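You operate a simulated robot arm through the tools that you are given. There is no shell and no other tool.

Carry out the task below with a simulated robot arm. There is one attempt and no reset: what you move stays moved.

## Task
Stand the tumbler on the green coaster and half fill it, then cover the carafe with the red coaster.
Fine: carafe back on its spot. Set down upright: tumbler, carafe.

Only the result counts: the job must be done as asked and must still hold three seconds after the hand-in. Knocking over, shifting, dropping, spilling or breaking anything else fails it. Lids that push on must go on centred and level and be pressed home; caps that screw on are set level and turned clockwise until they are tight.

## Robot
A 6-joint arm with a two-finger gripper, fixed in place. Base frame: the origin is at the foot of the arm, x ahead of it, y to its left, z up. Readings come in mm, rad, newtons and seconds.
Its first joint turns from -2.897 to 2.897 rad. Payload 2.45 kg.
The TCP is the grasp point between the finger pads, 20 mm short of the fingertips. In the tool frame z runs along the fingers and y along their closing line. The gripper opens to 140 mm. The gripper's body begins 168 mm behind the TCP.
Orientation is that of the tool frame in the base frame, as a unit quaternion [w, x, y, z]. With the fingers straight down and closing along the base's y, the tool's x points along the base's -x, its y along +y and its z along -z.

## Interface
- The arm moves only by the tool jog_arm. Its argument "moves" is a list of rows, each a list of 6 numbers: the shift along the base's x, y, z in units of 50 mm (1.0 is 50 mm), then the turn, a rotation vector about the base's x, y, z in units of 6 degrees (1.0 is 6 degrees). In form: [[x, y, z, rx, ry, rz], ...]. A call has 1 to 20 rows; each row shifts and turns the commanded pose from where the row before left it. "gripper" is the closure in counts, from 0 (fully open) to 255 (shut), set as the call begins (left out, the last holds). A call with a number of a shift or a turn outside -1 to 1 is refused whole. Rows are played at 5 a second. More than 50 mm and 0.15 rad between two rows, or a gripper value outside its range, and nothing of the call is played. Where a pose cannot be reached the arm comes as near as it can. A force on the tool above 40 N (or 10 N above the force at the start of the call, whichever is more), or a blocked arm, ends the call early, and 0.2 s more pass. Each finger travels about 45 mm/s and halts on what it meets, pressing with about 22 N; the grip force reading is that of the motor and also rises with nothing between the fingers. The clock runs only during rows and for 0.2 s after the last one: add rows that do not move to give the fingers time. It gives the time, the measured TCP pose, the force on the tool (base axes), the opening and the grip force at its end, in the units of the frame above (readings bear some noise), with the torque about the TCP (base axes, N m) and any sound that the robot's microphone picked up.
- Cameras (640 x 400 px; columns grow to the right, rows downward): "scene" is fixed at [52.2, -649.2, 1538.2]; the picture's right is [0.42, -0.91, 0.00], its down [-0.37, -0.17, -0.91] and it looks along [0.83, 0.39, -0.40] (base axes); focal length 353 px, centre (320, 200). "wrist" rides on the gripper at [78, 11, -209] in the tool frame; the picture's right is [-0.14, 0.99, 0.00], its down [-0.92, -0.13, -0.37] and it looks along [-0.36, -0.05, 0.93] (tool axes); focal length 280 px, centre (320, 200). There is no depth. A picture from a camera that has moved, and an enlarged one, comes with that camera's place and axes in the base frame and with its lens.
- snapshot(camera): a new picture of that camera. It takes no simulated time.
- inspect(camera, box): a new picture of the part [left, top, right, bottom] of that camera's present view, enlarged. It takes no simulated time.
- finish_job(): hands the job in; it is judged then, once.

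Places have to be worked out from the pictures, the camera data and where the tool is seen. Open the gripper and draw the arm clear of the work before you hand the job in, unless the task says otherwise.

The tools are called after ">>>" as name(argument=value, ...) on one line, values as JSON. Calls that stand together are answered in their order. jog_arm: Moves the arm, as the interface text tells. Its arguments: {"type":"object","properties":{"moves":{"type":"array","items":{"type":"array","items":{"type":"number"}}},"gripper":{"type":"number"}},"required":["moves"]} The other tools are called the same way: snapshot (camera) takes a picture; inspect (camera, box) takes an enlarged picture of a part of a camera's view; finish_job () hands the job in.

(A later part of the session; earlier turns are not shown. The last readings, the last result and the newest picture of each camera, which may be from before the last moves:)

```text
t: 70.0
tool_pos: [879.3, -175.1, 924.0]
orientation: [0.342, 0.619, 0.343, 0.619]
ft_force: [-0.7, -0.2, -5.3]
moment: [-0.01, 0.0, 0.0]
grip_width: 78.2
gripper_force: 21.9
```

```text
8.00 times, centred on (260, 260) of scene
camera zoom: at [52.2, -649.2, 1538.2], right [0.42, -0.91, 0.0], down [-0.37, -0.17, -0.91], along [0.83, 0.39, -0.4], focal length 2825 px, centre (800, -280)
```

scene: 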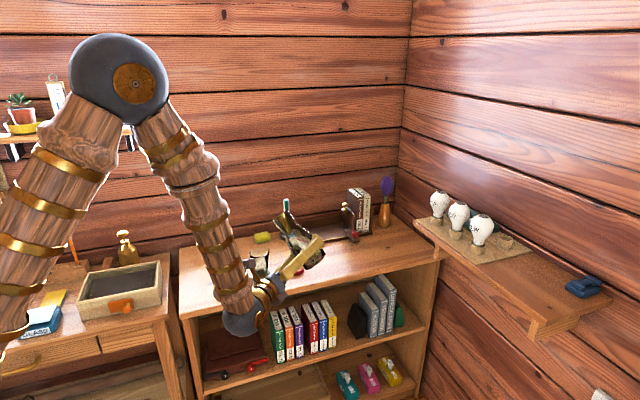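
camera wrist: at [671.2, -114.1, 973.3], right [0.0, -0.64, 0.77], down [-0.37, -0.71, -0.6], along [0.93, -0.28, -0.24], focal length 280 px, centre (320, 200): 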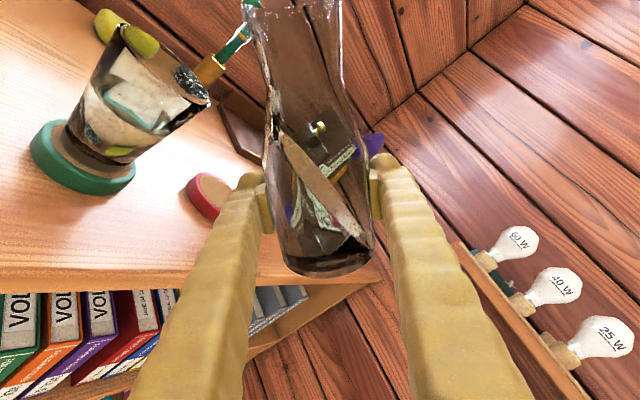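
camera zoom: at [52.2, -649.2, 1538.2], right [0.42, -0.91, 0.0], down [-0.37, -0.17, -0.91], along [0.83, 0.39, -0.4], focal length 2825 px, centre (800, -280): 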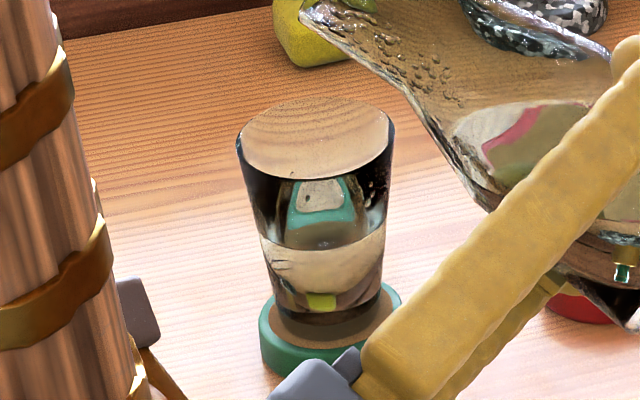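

I average several weight readings here to cross-check the poured amount.

>>> jog_arm(moves=[[0, 0, 0, 0, 0, 0]])

>>> jog_arm(moves=[[0, 0, 0, 0, 0, 0]])

>>> jog_arm(moves=[[0, 0, 0, 0, 0, 0]])

>>> jog_arm(moves=[[0, 0, 0, 0, 0, 0]])

>>> jog_arm(moves=[[0, 0, 0, 0, 0, 0]])

>>> jog_arm(moves=[[0, 0, 0, 0, 0, 0]])

>>> jog_arm(moves=[[0, 0, 0, 0, 0, 0]])

>>> jog_arm(moves=[[0, 0, 0, 0, 0, 0]])

```text
t: 70.4
tool_pos: [878.8, -175.4, 922.4]
orientation: [0.343, 0.619, 0.342, 0.619]
ft_force: [0.4, 0.3, -6.3]
moment: [-0.04, 0.0, 0.0]
grip_width: 78.4
gripper_force: 22.2
```

```text
t: 70.8
tool_pos: [879.9, -175.8, 921.9]
orientation: [0.342, 0.619, 0.342, 0.619]
ft_force: [-0.2, -0.2, -5.5]
moment: [-0.01, -0.02, -0.02]
grip_width: 78.4
gripper_force: 22.7
```

```text
t: 71.2
tool_pos: [879.4, -174.9, 922.0]
orientation: [0.342, 0.619, 0.342, 0.619]
ft_force: [0.1, -0.4, -5.8]
moment: [0.05, 0.0, -0.01]
grip_width: 78.3
gripper_force: 21.9
```

```text
t: 71.6
tool_pos: [879.0, -175.5, 922.7]
orientation: [0.342, 0.618, 0.343, 0.619]
ft_force: [0.5, -0.3, -5.8]
moment: [-0.03, 0.0, 0.01]
grip_width: 78.3
gripper_force: 21.2
```

```text
t: 72.0
tool_pos: [880.8, -175.1, 921.6]
orientation: [0.343, 0.618, 0.344, 0.618]
ft_force: [-0.8, 0.3, -6.0]
moment: [0.0, 0.0, -0.03]
grip_width: 78.1
gripper_force: 22.3
```

```text
t: 72.4
tool_pos: [879.4, -174.6, 922.1]
orientation: [0.343, 0.618, 0.342, 0.619]
ft_force: [-0.2, -0.2, -5.9]
moment: [-0.05, -0.01, 0.02]
grip_width: 78.1
gripper_force: 21.5
```

```text
t: 72.8
tool_pos: [880.3, -174.9, 922.6]
orientation: [0.343, 0.618, 0.342, 0.619]
ft_force: [-0.5, -0.2, -5.1]
moment: [-0.06, 0.01, -0.02]
grip_width: 78.1
gripper_force: 22.2
```

```text
t: 73.2
tool_pos: [879.6, -175.8, 922.8]
orientation: [0.344, 0.618, 0.343, 0.618]
ft_force: [-0.7, 1.3, -6.5]
moment: [0.0, 0.01, 0.0]
grip_width: 78.3
gripper_force: 22.0
```

Weight loss is ~0.8 N, i.e. roughly 80 ml. I bring the carafe upright, backing away from the tumbler, then inspect the level from a flatter viewpoint.

>>> jog_arm(moves=[[0, -0.16, 0.15, 0.531, 0, 0], [0, -0.16, 0.15, 0.531, 0, 0], [0, -0.16, 0.15, 0.531, 0, 0], [0, -0.16, 0.15, 0.531, 0, 0], [0, -0.16, 0.15, 0.532, 0, 0], [0, 0, 0, 0.7, 0, 0], [0, 0, 0, 0.7, 0, 0], [0, 0, 0, 0.7, 0, 0], [0, 0, 0, 0.7, 0, 0], [0, 0, 0, 0.7, 0, 0], [0, 0, 0, 0.7, 0, 0], [0, 0, 0, 0.7, 0, 0], [0, 0, 0, 0.7, 0, 0], [0, 0, 0, 0.7, 0, 0], [0, 0, 0, 0.7, 0, 0], [0, 0, 0, 0, 0, 0], [0, 0, 0, 0, 0, 0]])

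>>> snapshot(camera="wrist")

>>> inspect(camera="scene", box=[235, 235, 285, 285])

```text
t: 76.8
tool_pos: [881.1, -215.1, 959.9]
orientation: [0.0, 0.707, -0.001, 0.707]
ft_force: [-0.3, 0.6, -6.1]
moment: [0.02, -0.02, -0.01]
grip_width: 78.0
gripper_force: 22.2
```

```text
taken
camera wrist: at [672.0, -225.2, 1038.2], right [0.0, -0.99, -0.14], down [-0.37, 0.13, -0.92], along [0.93, 0.05, -0.37], focal length 280 px, centre (320, 200)
```

wrist: 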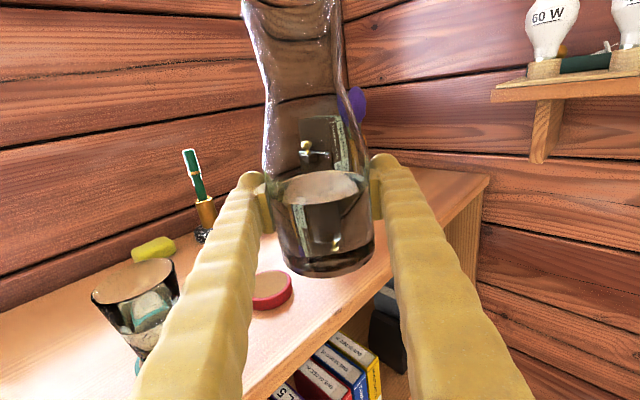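

```text
8.00 times, centred on (260, 260) of scene
camera zoom: at [52.2, -649.2, 1538.2], right [0.42, -0.91, 0.0], down [-0.37, -0.17, -0.91], along [0.83, 0.39, -0.4], focal length 2825 px, centre (800, -280)
```

zoom: 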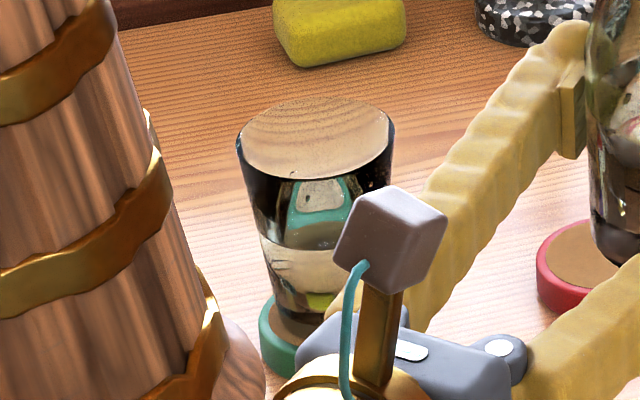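

The carafe level fell by ~15 mm (≈65 ml). I retreat the camera a little for a clear flatter view on the tumbler.

>>> jog_arm(moves=[[-0.3, -0.2, -0.2, 0, 0, 0], [-0.4, -0.2, -0.3, 0, 0, 0], [-0.4, -0.2, -0.3, 0, 0, 0], [-0.4, -0.2, -0.3, 0, 0, 0], [-0.2, 0, -0.2, 0, 0, 0], [0, 0, 0, 0, 0, 0], [0, 0, 0, 0, 0, 0]])

>>> snapshot(camera="wrist")

>>> inspect(camera="wrist", box=[60, 130, 260, 290])

```text
t: 78.4
tool_pos: [794.2, -252.3, 894.1]
orientation: [0.0, 0.707, 0.0, 0.707]
ft_force: [-0.5, -0.2, -6.6]
moment: [-0.01, 0.0, -0.02]
grip_width: 78.2
gripper_force: 22.1
```

```text
taken
camera wrist: at [585.5, -263.1, 972.6], right [0.0, -0.99, -0.14], down [-0.37, 0.13, -0.92], along [0.93, 0.05, -0.37], focal length 280 px, centre (320, 200)
```

wrist: 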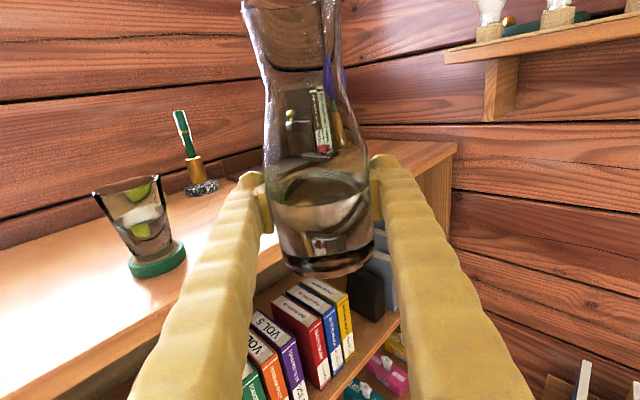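

```text
2.50 times, centred on (160, 210) of wrist
camera zoom: at [585.5, -263.1, 972.6], right [0.0, -0.99, -0.14], down [-0.37, 0.13, -0.92], along [0.93, 0.05, -0.37], focal length 701 px, centre (720, 175)
```

zoom: 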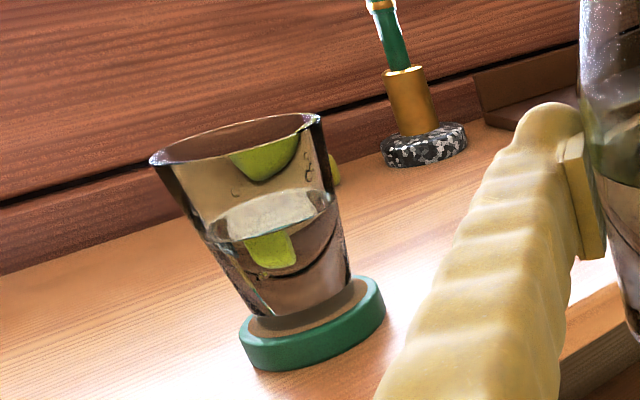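

Excellent view. I zoom tightly on the tumbler to measure rim, water line and base.

>>> inspect(camera="wrist", box=[85, 165, 195, 285])

```text
3.33 times, centred on (140, 225) of wrist
camera zoom: at [585.5, -263.1, 972.6], right [0.0, -0.99, -0.14], down [-0.37, 0.13, -0.92], along [0.93, 0.05, -0.37], focal length 935 px, centre (920, 117)
```

zoom: 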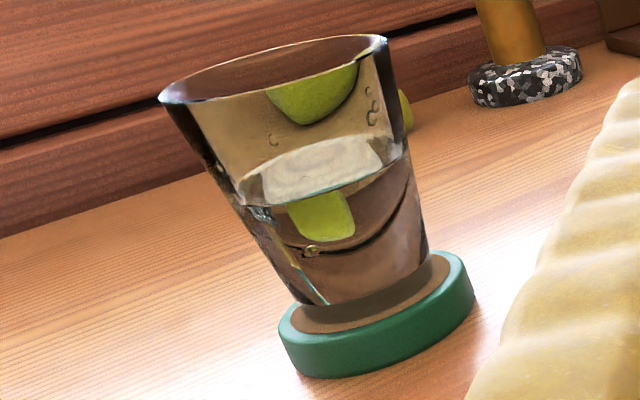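

The tumbler is at ~52% of the height but only ~40% by volume. I will top it up by a few ml with the same pour path, going just ~0.35° beyond the last angle; first back to the start of the tilt.

>>> jog_arm(moves=[[0.2, 0, 0.2, 0, 0, 0], [0.4, 0.2, 0.3, 0, 0, 0], [0.4, 0.2, 0.3, 0, 0, 0], [0.4, 0.2, 0.3, 0, 0, 0], [0.3, 0.2, 0.2, 0, 0, 0], [0, 0, 0, -0.4, 0, 0], [0, 0, 0, -0.7, 0, 0], [0, 0, 0, -0.7, 0, 0], [0, 0, 0, -0.7, 0, 0], [0, 0, 0, -0.7, 0, 0], [0, 0, 0, -0.7, 0, 0], [0, 0, 0, -0.7, 0, 0], [0, 0, 0, -0.7, 0, 0], [0, 0, 0, -0.7, 0, 0], [0, 0, 0, -0.6, 0, 0], [0, 0, 0, -0.4, 0, 0], [0, 0, 0, 0, 0, 0]])

>>> jog_arm(moves=[[0, 0.12, -0.1325, -0.208, 0, 0], [0, 0.12, -0.1325, -0.208, 0, 0], [0, 0.12, -0.1325, -0.208, 0, 0], [0, 0.12, -0.1325, -0.208, 0, 0], [0, 0.12, -0.1325, -0.208, 0, 0], [0, 0.12, -0.1325, -0.208, 0, 0], [0, 0.12, -0.1325, -0.208, 0, 0], [0, 0.12, -0.1325, -0.208, 0, 0], [0, -0.0325, 0.019, -0.333, 0, 0], [0, -0.0325, 0.019, -0.333, 0, 0], [0, -0.0325, 0.019, -0.333, 0, 0], [0, -0.0325, 0.019, -0.333, 0, 0], [0, -0.0325, 0.019, -0.333, 0, 0], [0, -0.0325, 0.019, -0.333, 0, 0], [0, 0, 0, 0, 0, 0]])

>>> inspect(camera="scene", box=[220, 210, 320, 290])

```text
t: 82.0
tool_pos: [879.6, -215.7, 958.3]
orientation: [0.254, 0.66, 0.253, 0.66]
ft_force: [-0.1, 0.2, -5.3]
moment: [0.04, -0.06, -0.03]
grip_width: 77.9
gripper_force: 22.8
```

```text
t: 85.2
tool_pos: [880.2, -177.4, 911.8]
orientation: [0.374, 0.6, 0.375, 0.6]
ft_force: [-0.5, -0.2, -6.4]
moment: [-0.01, -0.03, 0.02]
grip_width: 78.3
gripper_force: 22.0
```

```text
5.00 times, centred on (270, 250) of scene
camera zoom: at [52.2, -649.2, 1538.2], right [0.42, -0.91, 0.0], down [-0.37, -0.17, -0.91], along [0.83, 0.39, -0.4], focal length 1766 px, centre (570, -50)
```

zoom: 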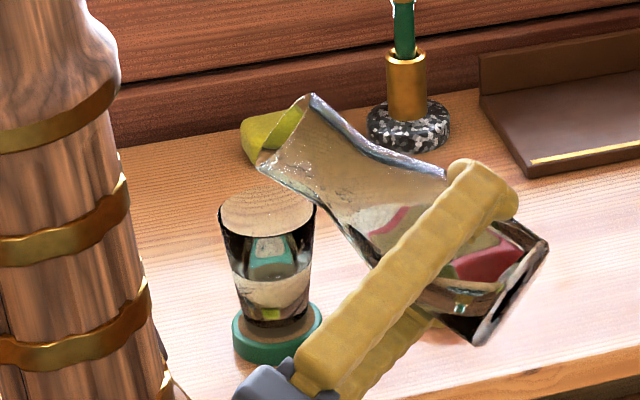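

Back at 64° with the lip above the tumbler. I go slowly to 78°, then hold.

>>> jog_arm(moves=[[0, -0.015, 0.01, -0.25, 0, 0], [0, -0.015, 0.01, -0.25, 0, 0], [0, -0.015, 0.01, -0.25, 0, 0], [0, -0.015, 0.015, -0.25, 0, 0], [0, 0, 0.01, -0.167, 0, 0], [0, 0, 0.01, -0.167, 0, 0], [0, 0, 0.005, -0.167, 0, 0], [0, 0, 0.005, -0.167, 0, 0], [0, 0, 0.005, -0.167, 0, 0], [0, 0, 0.005, -0.167, 0, 0], [0, 0, 0.005, -0.1, 0, 0], [0, 0, 0.005, -0.1, 0, 0], [0, 0, 0, -0.07, 0, 0], [0, 0, 0, -0.064, 0, 0], [0, 0, 0, 0, 0, 0], [0, 0, 0, 0, 0, 0]])

>>> inspect(camera="scene", box=[235, 235, 285, 285])

>>> inspect(camera="wrist", box=[60, 0, 260, 125])

```text
t: 88.6
tool_pos: [881.5, -179.1, 917.7]
orientation: [0.445, 0.55, 0.445, 0.55]
ft_force: [0.0, 0.4, -5.5]
moment: [-0.06, 0.01, 0.01]
grip_width: 78.1
gripper_force: 21.8
```

```text
8.00 times, centred on (260, 260) of scene
camera zoom: at [52.2, -649.2, 1538.2], right [0.42, -0.91, 0.0], down [-0.37, -0.17, -0.91], along [0.83, 0.39, -0.4], focal length 2825 px, centre (800, -280)
```

zoom: 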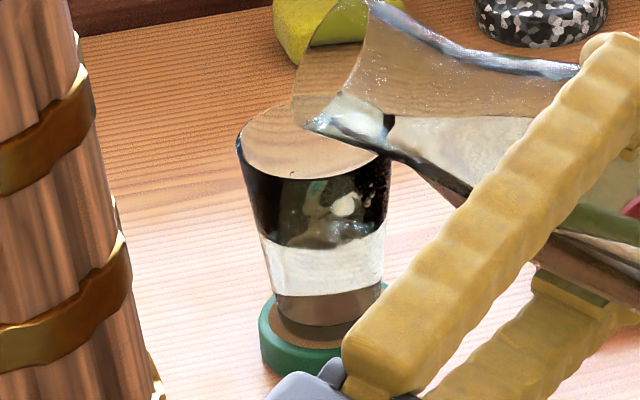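

```text
3.20 times, centred on (160, 62) of wrist
camera zoom: at [672.3, -104.6, 943.9], right [0.0, -0.34, 0.94], down [-0.37, -0.87, -0.32], along [0.93, -0.35, -0.13], focal length 897 px, centre (832, 640)
```

zoom: 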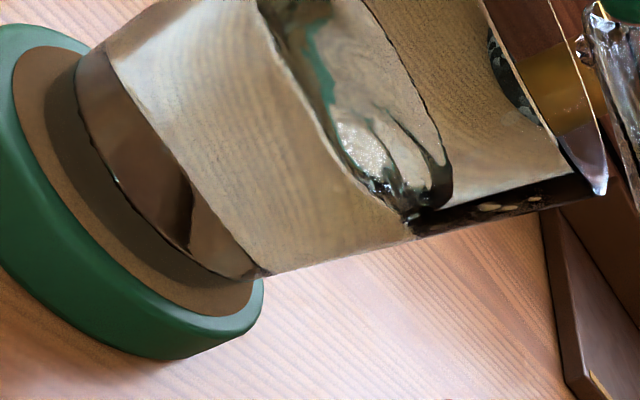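

A few ml more already went in. I hold a second to see whether it settles.

>>> jog_arm(moves=[[0, 0, 0, 0, 0, 0], [0, 0, 0, 0, 0, 0], [0, 0, 0, 0, 0, 0], [0, 0, 0, 0, 0, 0], [0, 0, 0, 0, 0, 0]])

>>> inspect(camera="scene", box=[235, 235, 285, 285])

>>> inspect(camera="wrist", box=[60, 0, 260, 125])

```text
t: 89.8
tool_pos: [880.9, -179.1, 916.5]
orientation: [0.445, 0.55, 0.444, 0.55]
ft_force: [-0.5, -0.3, -5.6]
moment: [-0.05, 0.0, -0.01]
grip_width: 78.2
gripper_force: 22.1
```

```text
8.00 times, centred on (260, 260) of scene
camera zoom: at [52.2, -649.2, 1538.2], right [0.42, -0.91, 0.0], down [-0.37, -0.17, -0.91], along [0.83, 0.39, -0.4], focal length 2825 px, centre (800, -280)
```

zoom: 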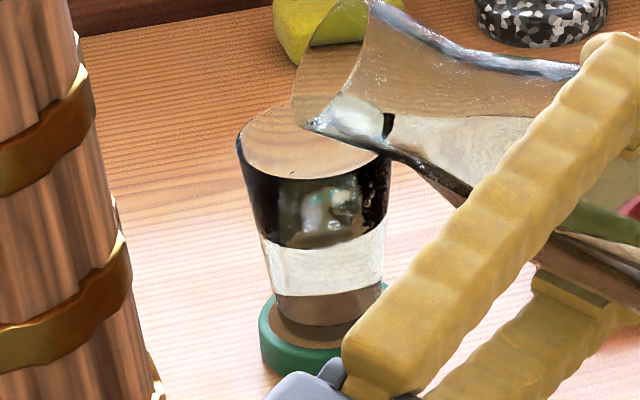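

```text
3.20 times, centred on (160, 62) of wrist
camera zoom: at [672.3, -104.6, 943.9], right [0.0, -0.34, 0.94], down [-0.37, -0.87, -0.32], along [0.93, -0.35, -0.13], focal length 897 px, centre (832, 640)
```

zoom: 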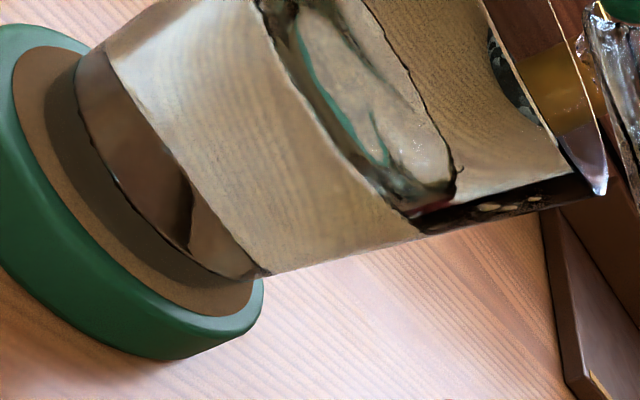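

Nearly there; one last 0.25° nudge with a hold, then back up.

>>> jog_arm(moves=[[0, 0, 0, -0.05, 0, 0], [0, 0, 0, 0, 0, 0], [0, 0, 0, 0, 0, 0], [0, 0, 0, 0, 0, 0], [0, 0, 0, 0, 0, 0], [0, 0, 0, 0, 0, 0], [0, 0, 0, 0, 0, 0], [0, 0, 0, 0, 0, 0]])

>>> inspect(camera="wrist", box=[60, 0, 260, 125])

>>> inspect(camera="scene", box=[235, 235, 285, 285])

```text
t: 91.6
tool_pos: [881.8, -179.2, 917.4]
orientation: [0.446, 0.549, 0.447, 0.548]
ft_force: [-0.1, 0.2, -6.4]
moment: [-0.03, -0.01, -0.01]
grip_width: 78.2
gripper_force: 21.1
```

```text
3.20 times, centred on (160, 62) of wrist
camera zoom: at [672.3, -104.5, 943.7], right [0.0, -0.34, 0.94], down [-0.37, -0.88, -0.31], along [0.93, -0.35, -0.12], focal length 897 px, centre (832, 640)
```

zoom: 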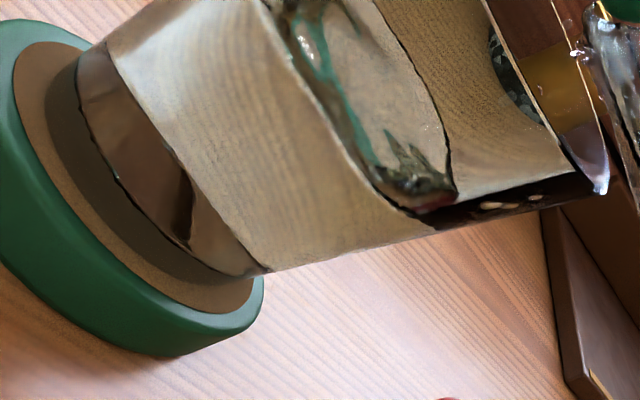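

```text
8.00 times, centred on (260, 260) of scene
camera zoom: at [52.2, -649.2, 1538.2], right [0.42, -0.91, 0.0], down [-0.37, -0.17, -0.91], along [0.83, 0.39, -0.4], focal length 2825 px, centre (800, -280)
```

zoom: 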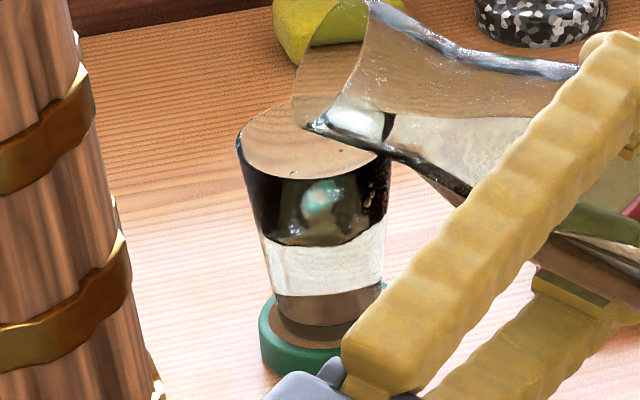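

Good level. I tilt back as before: first 20° over the tumbler, a short drip wait, then away and upright.

>>> jog_arm(moves=[[0, 0, 0.02, 0.6, 0, 0], [0, 0.01, 0.02, 0.7, 0, 0], [0, 0.02, 0.02, 0.7, 0, 0], [0, 0.03, 0.02, 0.7, 0, 0], [0, 0.04, 0.02, 0.7, 0, 0], [0, 0, 0, 0, 0, 0], [0, 0, 0, 0, 0, 0], [0, 0, 0, 0, 0, 0], [0, 0, 0, 0, 0, 0]])

>>> jog_arm(moves=[[0, -0.16, 0.15, 0.5296, 0, 0], [0, -0.16, 0.15, 0.5296, 0, 0], [0, -0.16, 0.15, 0.5296, 0, 0], [0, -0.16, 0.15, 0.5296, 0, 0], [0, -0.16, 0.15, 0.5296, 0, 0], [0, 0, 0, 0.7, 0, 0], [0, 0, 0, 0.7, 0, 0], [0, 0, 0, 0.7, 0, 0], [0, 0, 0, 0.7, 0, 0], [0, 0, 0, 0.7, 0, 0], [0, 0, 0, 0.7, 0, 0], [0, 0, 0, 0.7, 0, 0], [0, 0, 0, 0.7, 0, 0], [0, 0, 0, 0.7, 0, 0], [0, 0, 0, 0.7, 0, 0], [0, 0, 0, 0, 0, 0]])

>>> jog_arm(moves=[[-0.3, -0.2, -0.2, 0, 0, 0], [-0.4, -0.2, -0.3, 0, 0, 0], [-0.4, -0.2, -0.3, 0, 0, 0], [-0.4, -0.2, -0.3, 0, 0, 0], [-0.2, 0, -0.2, 0, 0, 0], [0, 0, 0, 0, 0, 0], [0, 0, 0, 0, 0, 0]])

>>> inspect(camera="wrist", box=[85, 165, 195, 285])

>>> snapshot(camera="wrist")

```text
t: 93.6
tool_pos: [879.8, -175.7, 921.6]
orientation: [0.343, 0.619, 0.342, 0.619]
ft_force: [0.2, 0.6, -5.6]
moment: [-0.01, -0.01, -0.01]
grip_width: 78.5
gripper_force: 22.2
```

```text
t: 97.0
tool_pos: [880.9, -213.9, 959.4]
orientation: [0.001, 0.707, -0.002, 0.707]
ft_force: [-0.3, -0.2, -5.4]
moment: [0.0, 0.0, 0.0]
grip_width: 78.1
gripper_force: 21.7
```

```text
t: 98.6
tool_pos: [795.8, -254.3, 893.7]
orientation: [-0.001, 0.707, 0.001, 0.707]
ft_force: [0.8, -0.3, -5.0]
moment: [-0.04, -0.04, 0.0]
grip_width: 78.0
gripper_force: 22.3
```

```text
3.33 times, centred on (140, 225) of wrist
camera zoom: at [586.1, -263.3, 972.2], right [0.0, -0.99, -0.14], down [-0.37, 0.13, -0.92], along [0.93, 0.05, -0.37], focal length 935 px, centre (920, 117)
```

zoom: 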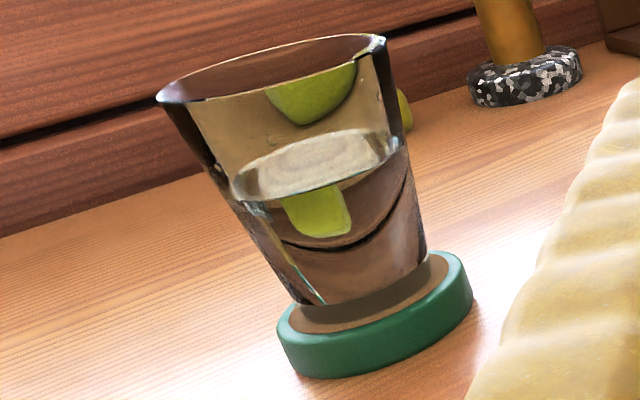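

```text
taken
camera wrist: at [586.1, -263.3, 972.2], right [0.0, -0.99, -0.14], down [-0.37, 0.13, -0.92], along [0.93, 0.05, -0.37], focal length 280 px, centre (320, 200)
```

wrist: 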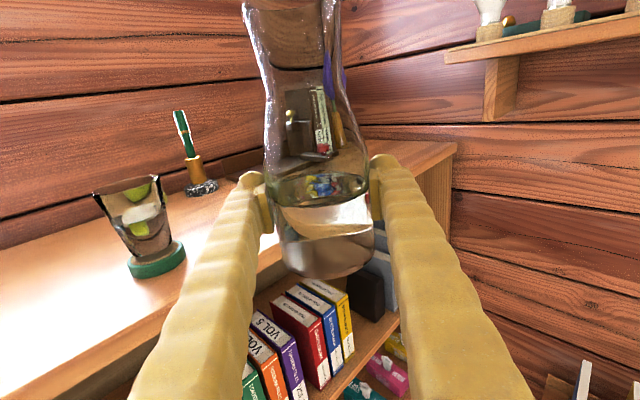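

The level is now about 55% of the inner height (~45% by volume) – good. I carry the carafe back above its original spot, ~40 mm high.

>>> jog_arm(moves=[[0.15, 0.02, 0.1, 0, 0, 0], [0.3, 0.06, 0.057, 0, 0, 0], [0.45, 0.09, 0, 0, 0, 0], [0.5, 0.1, 0, 0, 0, 0], [0.5, 0.1, 0, 0, 0, 0], [0.5, 0.1, 0, 0, 0, 0], [0.5, 0.1, 0, 0, 0, 0], [0.5, 0.1, 0, 0, 0, 0], [0.5, 0.1, 0, 0, 0, 0], [0.5, 0.1, 0, 0, 0, 0], [0.45, 0.08, 0, 0, 0, 0], [0.35, 0.06, 0, 0, 0, 0], [0.2, 0.03, 0, 0, 0, 0], [0.1, 0.02, 0, 0, 0, 0], [0.05, 0, 0, 0, 0, 0], [0, 0, 0, 0, 0, 0], [0, 0, 0, 0, 0, 0], [0, 0, 0, 0, 0, 0]])

>>> snapshot(camera="wrist")

>>> inspect(camera="scene", box=[295, 190, 365, 275])

```text
t: 102.4
tool_pos: [1072.1, -200.5, 901.7]
orientation: [0.0, 0.707, 0.0, 0.707]
ft_force: [0.1, -0.2, -5.7]
moment: [0.0, -0.02, 0.01]
grip_width: 78.3
gripper_force: 22.3
```

```text
taken
camera wrist: at [864.2, -210.4, 979.2], right [0.0, -0.99, -0.14], down [-0.37, 0.13, -0.92], along [0.93, 0.05, -0.37], focal length 280 px, centre (320, 200)
```

wrist: 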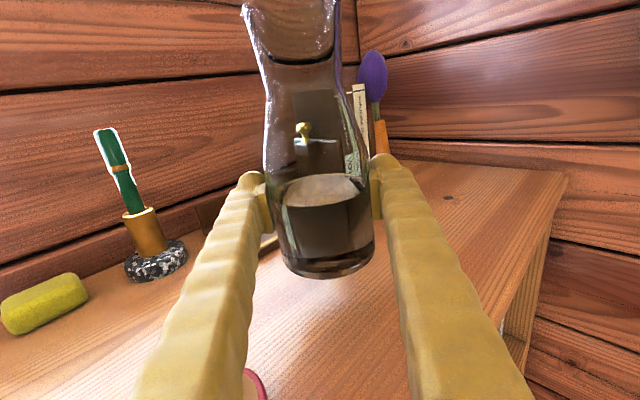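

```text
4.71 times, centred on (330, 232) of scene
camera zoom: at [52.2, -649.2, 1538.2], right [0.42, -0.91, 0.0], down [-0.37, -0.17, -0.91], along [0.83, 0.39, -0.4], focal length 1662 px, centre (273, 47)
```

zoom: 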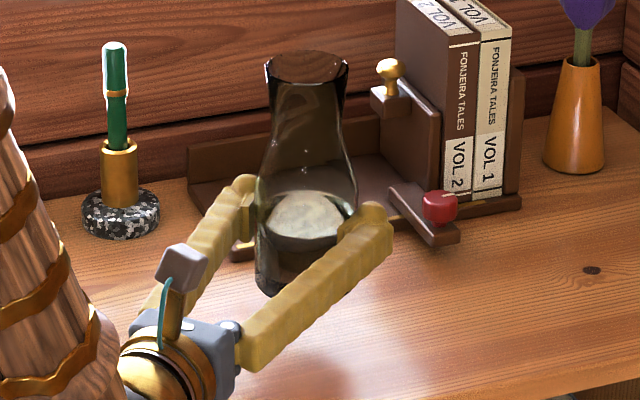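

Back above the spot; I correct y by −1.5 mm and lower to ~864, then creep.

>>> jog_arm(moves=[[0, -0.03, -0.2, 0, 0, 0], [0, 0, -0.2, 0, 0, 0], [0, 0, -0.2, 0, 0, 0], [0, 0, -0.15, 0, 0, 0], [0, 0, 0, 0, 0, 0], [0, 0, 0, 0, 0, 0]])

>>> inspect(camera="scene", box=[295, 205, 365, 275])

>>> snapshot(camera="wrist")

```text
t: 103.8
tool_pos: [1073.9, -203.5, 864.2]
orientation: [0.0, 0.707, 0.0, 0.707]
ft_force: [0.1, -0.1, -6.6]
moment: [0.02, 0.0, 0.0]
grip_width: 78.3
gripper_force: 21.9
```

```text
5.71 times, centred on (330, 240) of scene
camera zoom: at [52.2, -649.2, 1538.2], right [0.42, -0.91, 0.0], down [-0.37, -0.17, -0.91], along [0.83, 0.39, -0.4], focal length 2018 px, centre (263, -29)
```

zoom: 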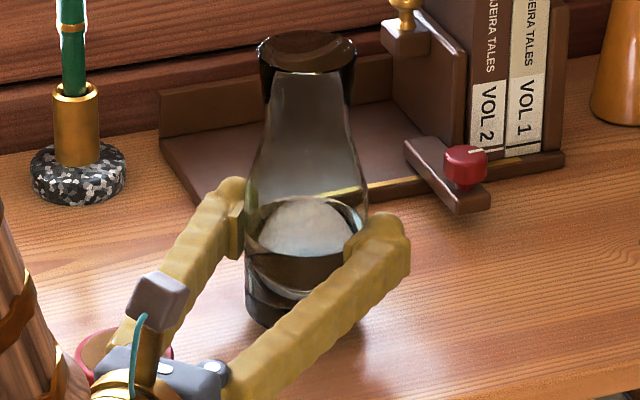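

```text
taken
camera wrist: at [864.3, -213.0, 942.1], right [0.0, -0.99, -0.14], down [-0.37, 0.13, -0.92], along [0.93, 0.05, -0.37], focal length 280 px, centre (320, 200)
```

wrist: 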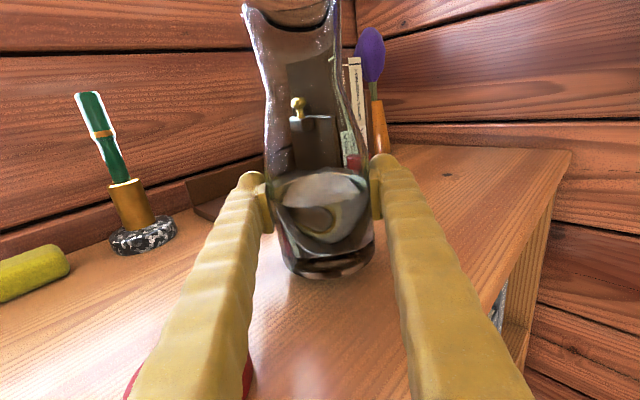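

The carafe rim is ~9 mm above its original place (slipped ~3 mm in the grip). I lower 6 mm with +0.7 mm y, then creep by 1 mm.

>>> jog_arm(moves=[[0, 0.014, -0.04, 0, 0, 0], [0, 0, -0.04, 0, 0, 0], [0, 0, -0.04, 0, 0, 0], [0, 0, 0, 0, 0, 0]])

>>> jog_arm(moves=[[0, 0, -0.02, 0, 0, 0], [0, 0, 0, 0, 0, 0]])

>>> jog_arm(moves=[[0, 0, -0.02, 0, 0, 0], [0, 0, 0, 0, 0, 0]])

```text
t: 104.8
tool_pos: [1072.1, -201.8, 857.8]
orientation: [0.0, 0.707, 0.0, 0.707]
ft_force: [0.3, -0.6, -5.7]
moment: [0.0, 0.01, 0.0]
grip_width: 77.8
gripper_force: 21.7
```

```text
t: 105.4
tool_pos: [1073.6, -201.8, 856.6]
orientation: [0.0, 0.707, 0.0, 0.707]
ft_force: [0.3, 0.2, -5.5]
moment: [0.01, -0.01, 0.05]
grip_width: 78.0
gripper_force: 21.3
```

```text
t: 106.0
tool_pos: [1072.4, -202.5, 855.0]
orientation: [0.001, 0.707, -0.001, 0.707]
ft_force: [0.5, 0.5, -5.3]
moment: [0.01, -0.03, 0.02]
grip_width: 78.1
gripper_force: 22.0
```

No contact yet; continuing at 1 mm per call and watching force.

>>> jog_arm(moves=[[0, 0, -0.016, 0, 0, 0], [0, 0, 0, 0, 0, 0]])

>>> inspect(camera="scene", box=[295, 205, 365, 275])

```text
t: 106.6
tool_pos: [1073.6, -201.6, 855.9]
orientation: [-0.001, 0.707, 0.001, 0.707]
ft_force: [-0.3, 0.2, -6.0]
moment: [0.01, 0.01, -0.01]
grip_width: 78.2
gripper_force: 21.9
```

```text
5.71 times, centred on (330, 240) of scene
camera zoom: at [52.2, -649.2, 1538.2], right [0.42, -0.91, 0.0], down [-0.37, -0.17, -0.91], along [0.83, 0.39, -0.4], focal length 2018 px, centre (263, -29)
```

zoom: 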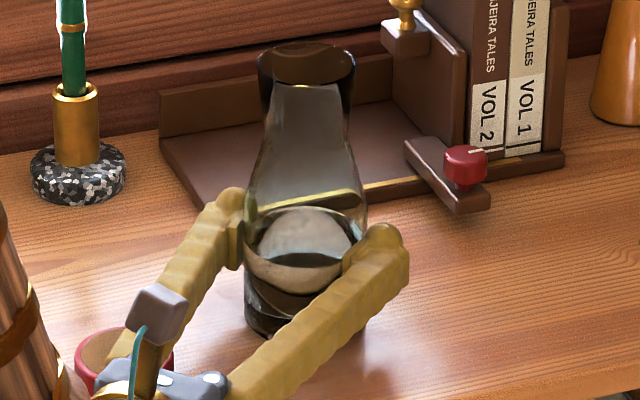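

Rim is ~1–2 px above its original row, so contact is imminent; two more small steps.

>>> jog_arm(moves=[[0, 0, -0.016, 0, 0, 0], [0, 0, 0, 0, 0, 0]])

>>> jog_arm(moves=[[0, 0, -0.012, 0, 0, 0], [0, 0, 0, 0, 0, 0]])

```text
t: 107.2
tool_pos: [1073.3, -202.6, 854.0]
orientation: [0.0, 0.707, 0.0, 0.707]
ft_force: [-0.3, 3.1, 0.6]
moment: [0.16, 0.16, -0.08]
grip_width: 78.0
gripper_force: 21.7
```

```text
t: 107.8
tool_pos: [1073.4, -201.9, 855.0]
orientation: [0.0, 0.707, 0.0, 0.707]
ft_force: [-1.0, 4.1, 7.2]
moment: [0.32, 0.54, -0.08]
grip_width: 78.2
gripper_force: 21.9
```

Contact made (net +13 N), slightly edge-first. One more 0.6 mm to let it seat flat in the grip, then I'll release.

>>> jog_arm(moves=[[0, 0, -0.012, 0, 0, 0], [0, 0, 0, 0, 0, 0], [0, 0, 0, 0, 0, 0]])

>>> inspect(camera="scene", box=[295, 205, 365, 275])

>>> snapshot(camera="wrist")

```text
t: 108.6
tool_pos: [1073.8, -203.3, 854.2]
orientation: [-0.001, 0.706, 0.001, 0.708]
ft_force: [4.7, 2.1, 15.4]
moment: [0.0, 0.25, -0.01]
grip_width: 78.1
gripper_force: 22.0
```

```text
5.71 times, centred on (330, 240) of scene
camera zoom: at [52.2, -649.2, 1538.2], right [0.42, -0.91, 0.0], down [-0.37, -0.17, -0.91], along [0.83, 0.39, -0.4], focal length 2018 px, centre (263, -29)
```

zoom: 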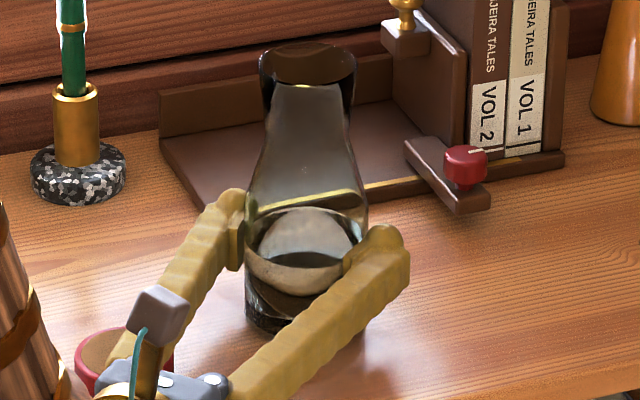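

```text
taken
camera wrist: at [865.0, -212.5, 932.6], right [0.0, -0.99, -0.14], down [-0.37, 0.13, -0.92], along [0.93, 0.05, -0.36], focal length 280 px, centre (320, 200)
```

wrist: 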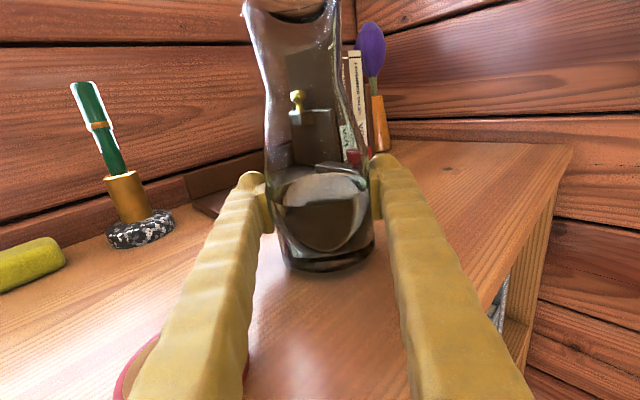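

Rim is back at its original pixel position (within ~1 px). I relieve ~1 mm and open the gripper.

>>> jog_arm(moves=[[0, 0, 0.016, 0, 0, 0], [0, 0, 0, 0, 0, 0]])

>>> jog_arm(moves=[[0, 0, 0, 0, 0, 0], [0, 0, 0, 0, 0, 0], [0, 0, 0, 0, 0, 0], [0, 0, 0, 0, 0, 0], [0, 0, 0, 0, 0, 0], [0, 0, 0, 0, 0, 0]], gripper=0)

>>> inspect(camera="scene", box=[295, 205, 365, 275])

>>> snapshot(camera="wrist")

```text
t: 109.2
tool_pos: [1072.9, -203.0, 854.7]
orientation: [0.001, 0.707, -0.001, 0.707]
ft_force: [3.6, -0.3, 5.4]
moment: [-0.01, -0.21, 0.0]
grip_width: 78.1
gripper_force: 22.4
```

```text
t: 110.6
tool_pos: [1072.7, -201.9, 855.8]
orientation: [-0.001, 0.707, 0.001, 0.707]
ft_force: [0.2, -0.1, 0.6]
moment: [0.0, -0.01, 0.0]
grip_width: 140.0
gripper_force: 0.2
```

```text
5.71 times, centred on (330, 240) of scene
camera zoom: at [52.2, -649.2, 1538.2], right [0.42, -0.91, 0.0], down [-0.37, -0.17, -0.91], along [0.83, 0.39, -0.4], focal length 2018 px, centre (263, -29)
```

zoom: 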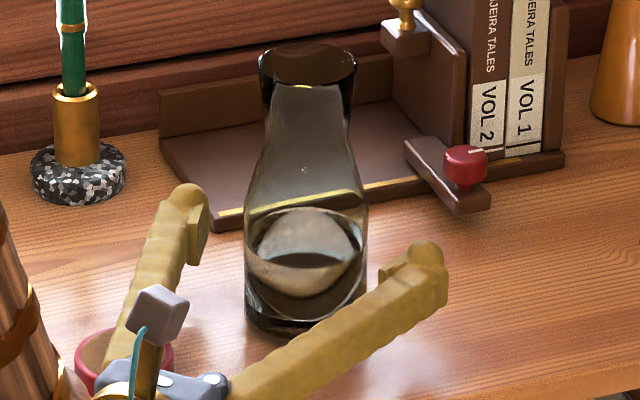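

```text
taken
camera wrist: at [864.7, -212.4, 933.2], right [0.0, -0.99, -0.14], down [-0.37, 0.13, -0.92], along [0.93, 0.05, -0.37], focal length 280 px, centre (320, 200)
```

wrist: 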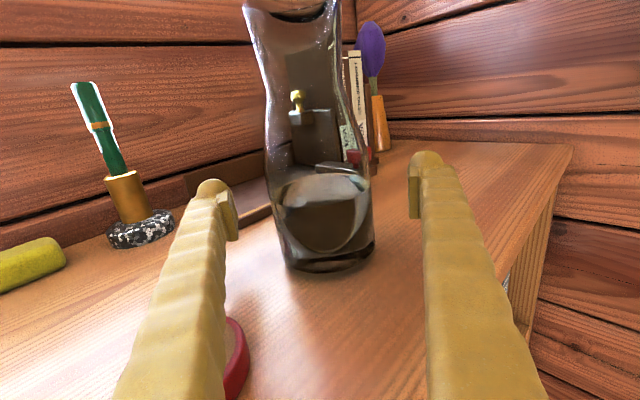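

The carafe is upright on its spot (within ~1 mm). I back out along −x, rise, and rotate the tool back to vertical.

>>> jog_arm(moves=[[-0.3, 0, 0, 0, 0, 0], [-0.5, 0, 0, 0, 0, 0], [-0.6, 0, 0, 0, 0, 0], [-0.6, 0, 0, 0, 0, 0], [-0.3, 0, 0.3, 0, 0, 0], [0, 0, 0.9, 0, 0, 0], [0, 0, 0.9, 0, 0, 0], [0, 0, 0.9, 0, 0, 0], [0, 0, 0.9, 0, 0, 0], [0, 0, 0.9, 0, 0, 0]])

>>> jog_arm(moves=[[0, 0.1, 0, 0, 1, 0], [0, 0.1, 0, 0, 1, 0], [0, 0.1, 0, 0, 1, 0], [0, 0.1, 0, 0, 1, 0], [0, 0.1, 0, 0, 1, 0], [0, 0.1, 0, 0, 1, 0], [0, 0.1, 0, 0, 1, 0], [0, 0.1, 0, 0, 1, 0], [0, 0.1, 0, 0, 1, 0], [0, 0.1, 0, 0, 1, 0], [0, 0.1, 0, 0, 1, 0], [0, 0.1, 0, 0, 1, 0], [0, 0.1, 0, 0, 1, 0], [0, 0.1, 0, 0, 1, 0], [0, 0.1, 0, 0, 1, 0], [0, 0, 0, 0, 0, 0]])

>>> snapshot(camera="wrist")

>>> snapshot(camera="scene")

```text
t: 112.8
tool_pos: [957.9, -203.9, 1093.7]
orientation: [0.001, 0.708, -0.001, 0.706]
ft_force: [-1.4, 0.1, 0.5]
moment: [0.0, 0.0, -0.04]
grip_width: 139.8
gripper_force: 0.0
```

```text
t: 116.2
tool_pos: [960.0, -122.6, 1095.3]
orientation: [-0.011, 0.999, 0.001, 0.03]
ft_force: [-0.3, -0.1, 1.3]
moment: [-0.02, 0.01, -0.03]
grip_width: 140.2
gripper_force: 0.1
out of reach, approached as far as the arm can: row 8
```

```text
taken
camera wrist: at [1025.7, -137.4, 1308.5], right [-0.13, -0.99, -0.03], down [-0.94, 0.12, 0.32], along [-0.31, 0.07, -0.95], focal length 280 px, centre (320, 200)
```

wrist: 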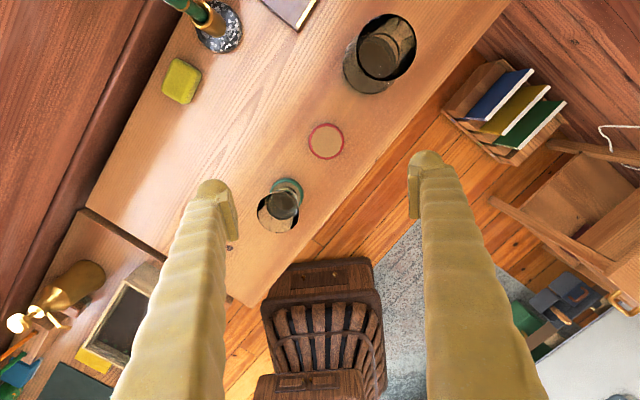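

```text
taken
```

scene: 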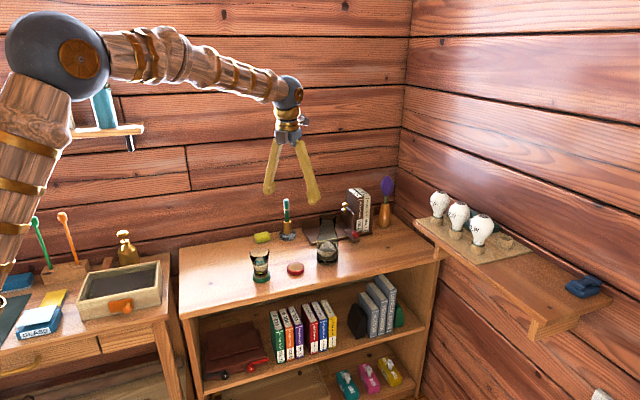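

One row was out of reach during the rotation, leaving a ~3.5° pitch and ~1.3° roll error. I correct the orientation to true vertical.

>>> jog_arm(moves=[[0, 0, 0, -0.105, 0.287, 0], [0, 0, 0, -0.105, 0.287, 0], [0, 0, 0, 0, 0, 0], [0, 0, 0, 0, 0, 0]])

>>> jog_arm(moves=[[0, 0, 0, 0, 0, 0]])

>>> snapshot(camera="wrist")

```text
t: 117.2
tool_pos: [959.0, -123.7, 1094.3]
orientation: [-0.001, 1.0, 0.002, 0.001]
ft_force: [0.0, -0.3, -0.1]
moment: [0.01, -0.01, -0.04]
grip_width: 139.9
gripper_force: 0.0
```

```text
t: 117.6
tool_pos: [959.5, -122.8, 1094.5]
orientation: [-0.002, 1.0, 0.001, 0.001]
ft_force: [0.3, -0.6, -0.1]
moment: [0.0, -0.01, -0.02]
grip_width: 140.0
gripper_force: 0.1
```

```text
taken
camera wrist: at [1038.0, -133.3, 1304.0], right [-0.13, -0.99, 0.0], down [-0.92, 0.12, 0.37], along [-0.36, 0.05, -0.93], focal length 280 px, centre (320, 200)
```

wrist: 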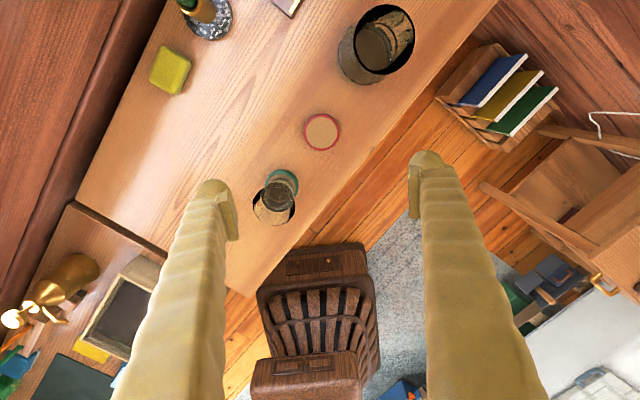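

Vertical again; red coaster measured at ≈(968,-127). Before picking it, I check reach and measure the carafe rim from directly above at z≈1060.

>>> jog_arm(moves=[[0.5, -0.35, 0, 0, 0, 0], [0.6, -0.4, 0, 0, 0, 0], [0.6, -0.43, -0.2, 0, 0, 0], [0.56, -0.4, -0.5, 0, 0, 0], [0, 0, 0, 0, 0, 0], [0, 0, 0, 0, 0, 0]])

>>> snapshot(camera="wrist")

>>> inspect(camera="wrist", box=[240, 60, 400, 220])

```text
t: 119.0
tool_pos: [1071.8, -201.0, 1060.3]
orientation: [-0.001, 1.0, 0.002, 0.001]
ft_force: [-0.2, 0.1, 0.7]
moment: [0.0, 0.0, 0.04]
grip_width: 140.2
gripper_force: 0.2
```

```text
taken
camera wrist: at [1150.6, -211.3, 1269.7], right [-0.13, -0.99, 0.0], down [-0.92, 0.12, 0.37], along [-0.36, 0.05, -0.93], focal length 280 px, centre (320, 200)
```

wrist: 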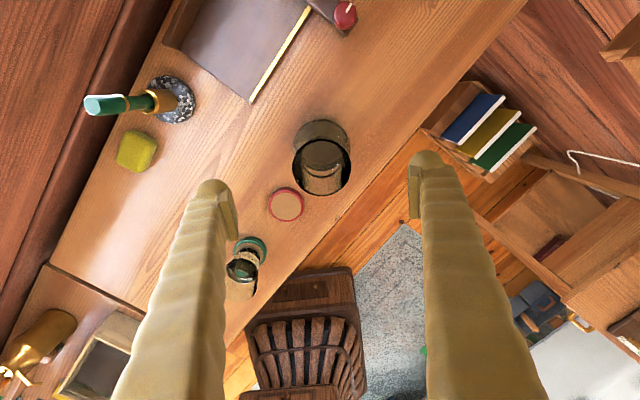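

```text
2.50 times, centred on (320, 140) of wrist
camera zoom: at [1150.6, -211.3, 1269.7], right [-0.13, -0.99, 0.0], down [-0.92, 0.12, 0.37], along [-0.36, 0.05, -0.93], focal length 701 px, centre (320, 350)
```

zoom: 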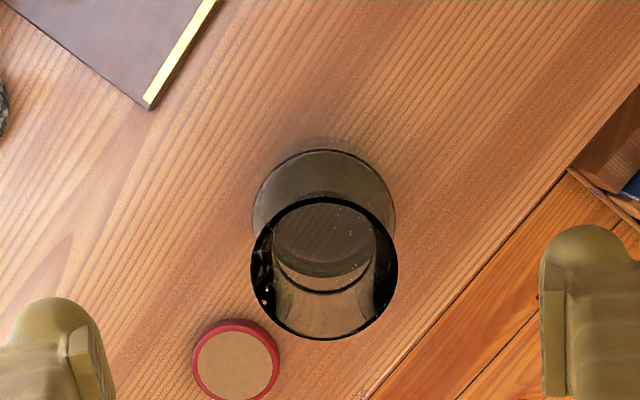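

Reach over the carafe is fine. Rim-to-coaster offset from this view: (+104.3,−75.7) mm. I move above the red coaster with the gripper narrowed to ~90 mm and descend part way.

>>> jog_arm(moves=[[-0.4, 0.28, 0, 0, 0, 0], [-0.6, 0.44, 0, 0, 0, 0], [-0.6, 0.44, 0, 0, 0, 0], [-0.462, 0.328, 0, 0, 0, 0], [0, 0, -0.8, 0, 0, 0], [0, 0, -0.9, 0, 0, 0], [0, 0, -0.9, 0, 0, 0], [0, 0, -0.6, 0, 0, 0], [0, 0, -0.4, 0, 0, 0], [0, 0, 0, 0, 0, 0], [0, 0, 0, 0, 0, 0]], gripper=91)

>>> snapshot(camera="wrist")

>>> inspect(camera="wrist", box=[240, 100, 400, 260])

>>> inspect(camera="scene", box=[230, 190, 370, 290])

```text
t: 121.4
tool_pos: [969.8, -127.0, 879.7]
orientation: [-0.001, 1.0, 0.001, 0.001]
ft_force: [0.0, 0.3, 0.7]
moment: [-0.03, 0.02, 0.0]
grip_width: 90.1
gripper_force: 0.0
```

```text
taken
camera wrist: at [1047.7, -136.8, 1088.8], right [-0.13, -0.99, 0.0], down [-0.92, 0.12, 0.37], along [-0.36, 0.05, -0.93], focal length 280 px, centre (320, 200)
```

wrist: 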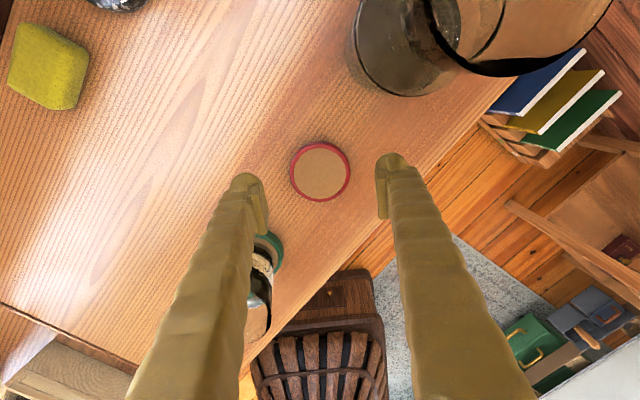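

```text
2.50 times, centred on (320, 180) of wrist
camera zoom: at [1047.7, -136.8, 1088.8], right [-0.13, -0.99, 0.0], down [-0.92, 0.12, 0.37], along [-0.36, 0.05, -0.93], focal length 701 px, centre (320, 250)
```

zoom: 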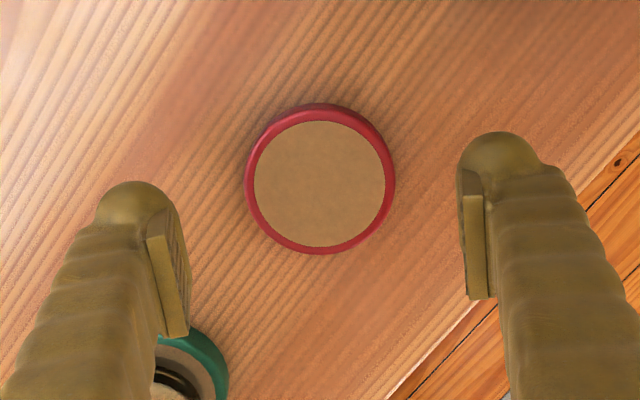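

```text
4.00 times, centred on (300, 240) of scene
camera zoom: at [52.2, -649.2, 1538.2], right [0.42, -0.91, 0.0], down [-0.37, -0.17, -0.91], along [0.83, 0.39, -0.4], focal length 1413 px, centre (400, 40)
```

zoom: 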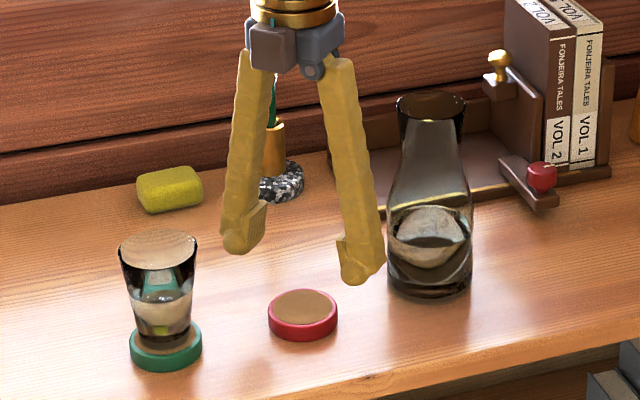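

The coaster is centred within ~1 mm under the TCP. I descend to ~827 (fingertips ~7 mm above the table).

>>> jog_arm(moves=[[0, 0, -0.4, 0, 0, 0], [0, 0, -0.3, 0, 0, 0], [0, 0, -0.2, 0, 0, 0], [0, 0, -0.12, 0, 0, 0], [0, 0, 0, 0, 0, 0]])

>>> inspect(camera="scene", box=[260, 240, 340, 290])

>>> snapshot(camera="wrist")

```text
t: 122.6
tool_pos: [969.1, -126.6, 830.5]
orientation: [-0.001, 1.0, 0.002, 0.001]
ft_force: [0.7, 0.4, 0.2]
moment: [0.0, 0.04, 0.01]
grip_width: 90.1
gripper_force: 0.0
```

```text
8.00 times, centred on (300, 265) of scene
camera zoom: at [52.2, -649.2, 1538.2], right [0.42, -0.91, 0.0], down [-0.37, -0.17, -0.91], along [0.83, 0.39, -0.4], focal length 2825 px, centre (480, -320)
```

zoom: 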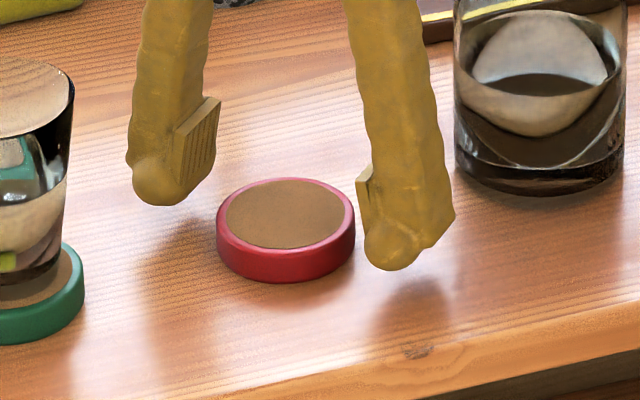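

```text
taken
camera wrist: at [1047.9, -137.3, 1038.7], right [-0.13, -0.99, 0.0], down [-0.92, 0.12, 0.37], along [-0.36, 0.05, -0.93], focal length 280 px, centre (320, 200)
```

wrist: 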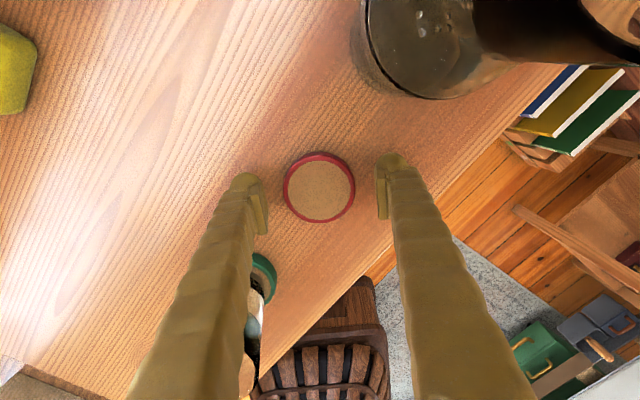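

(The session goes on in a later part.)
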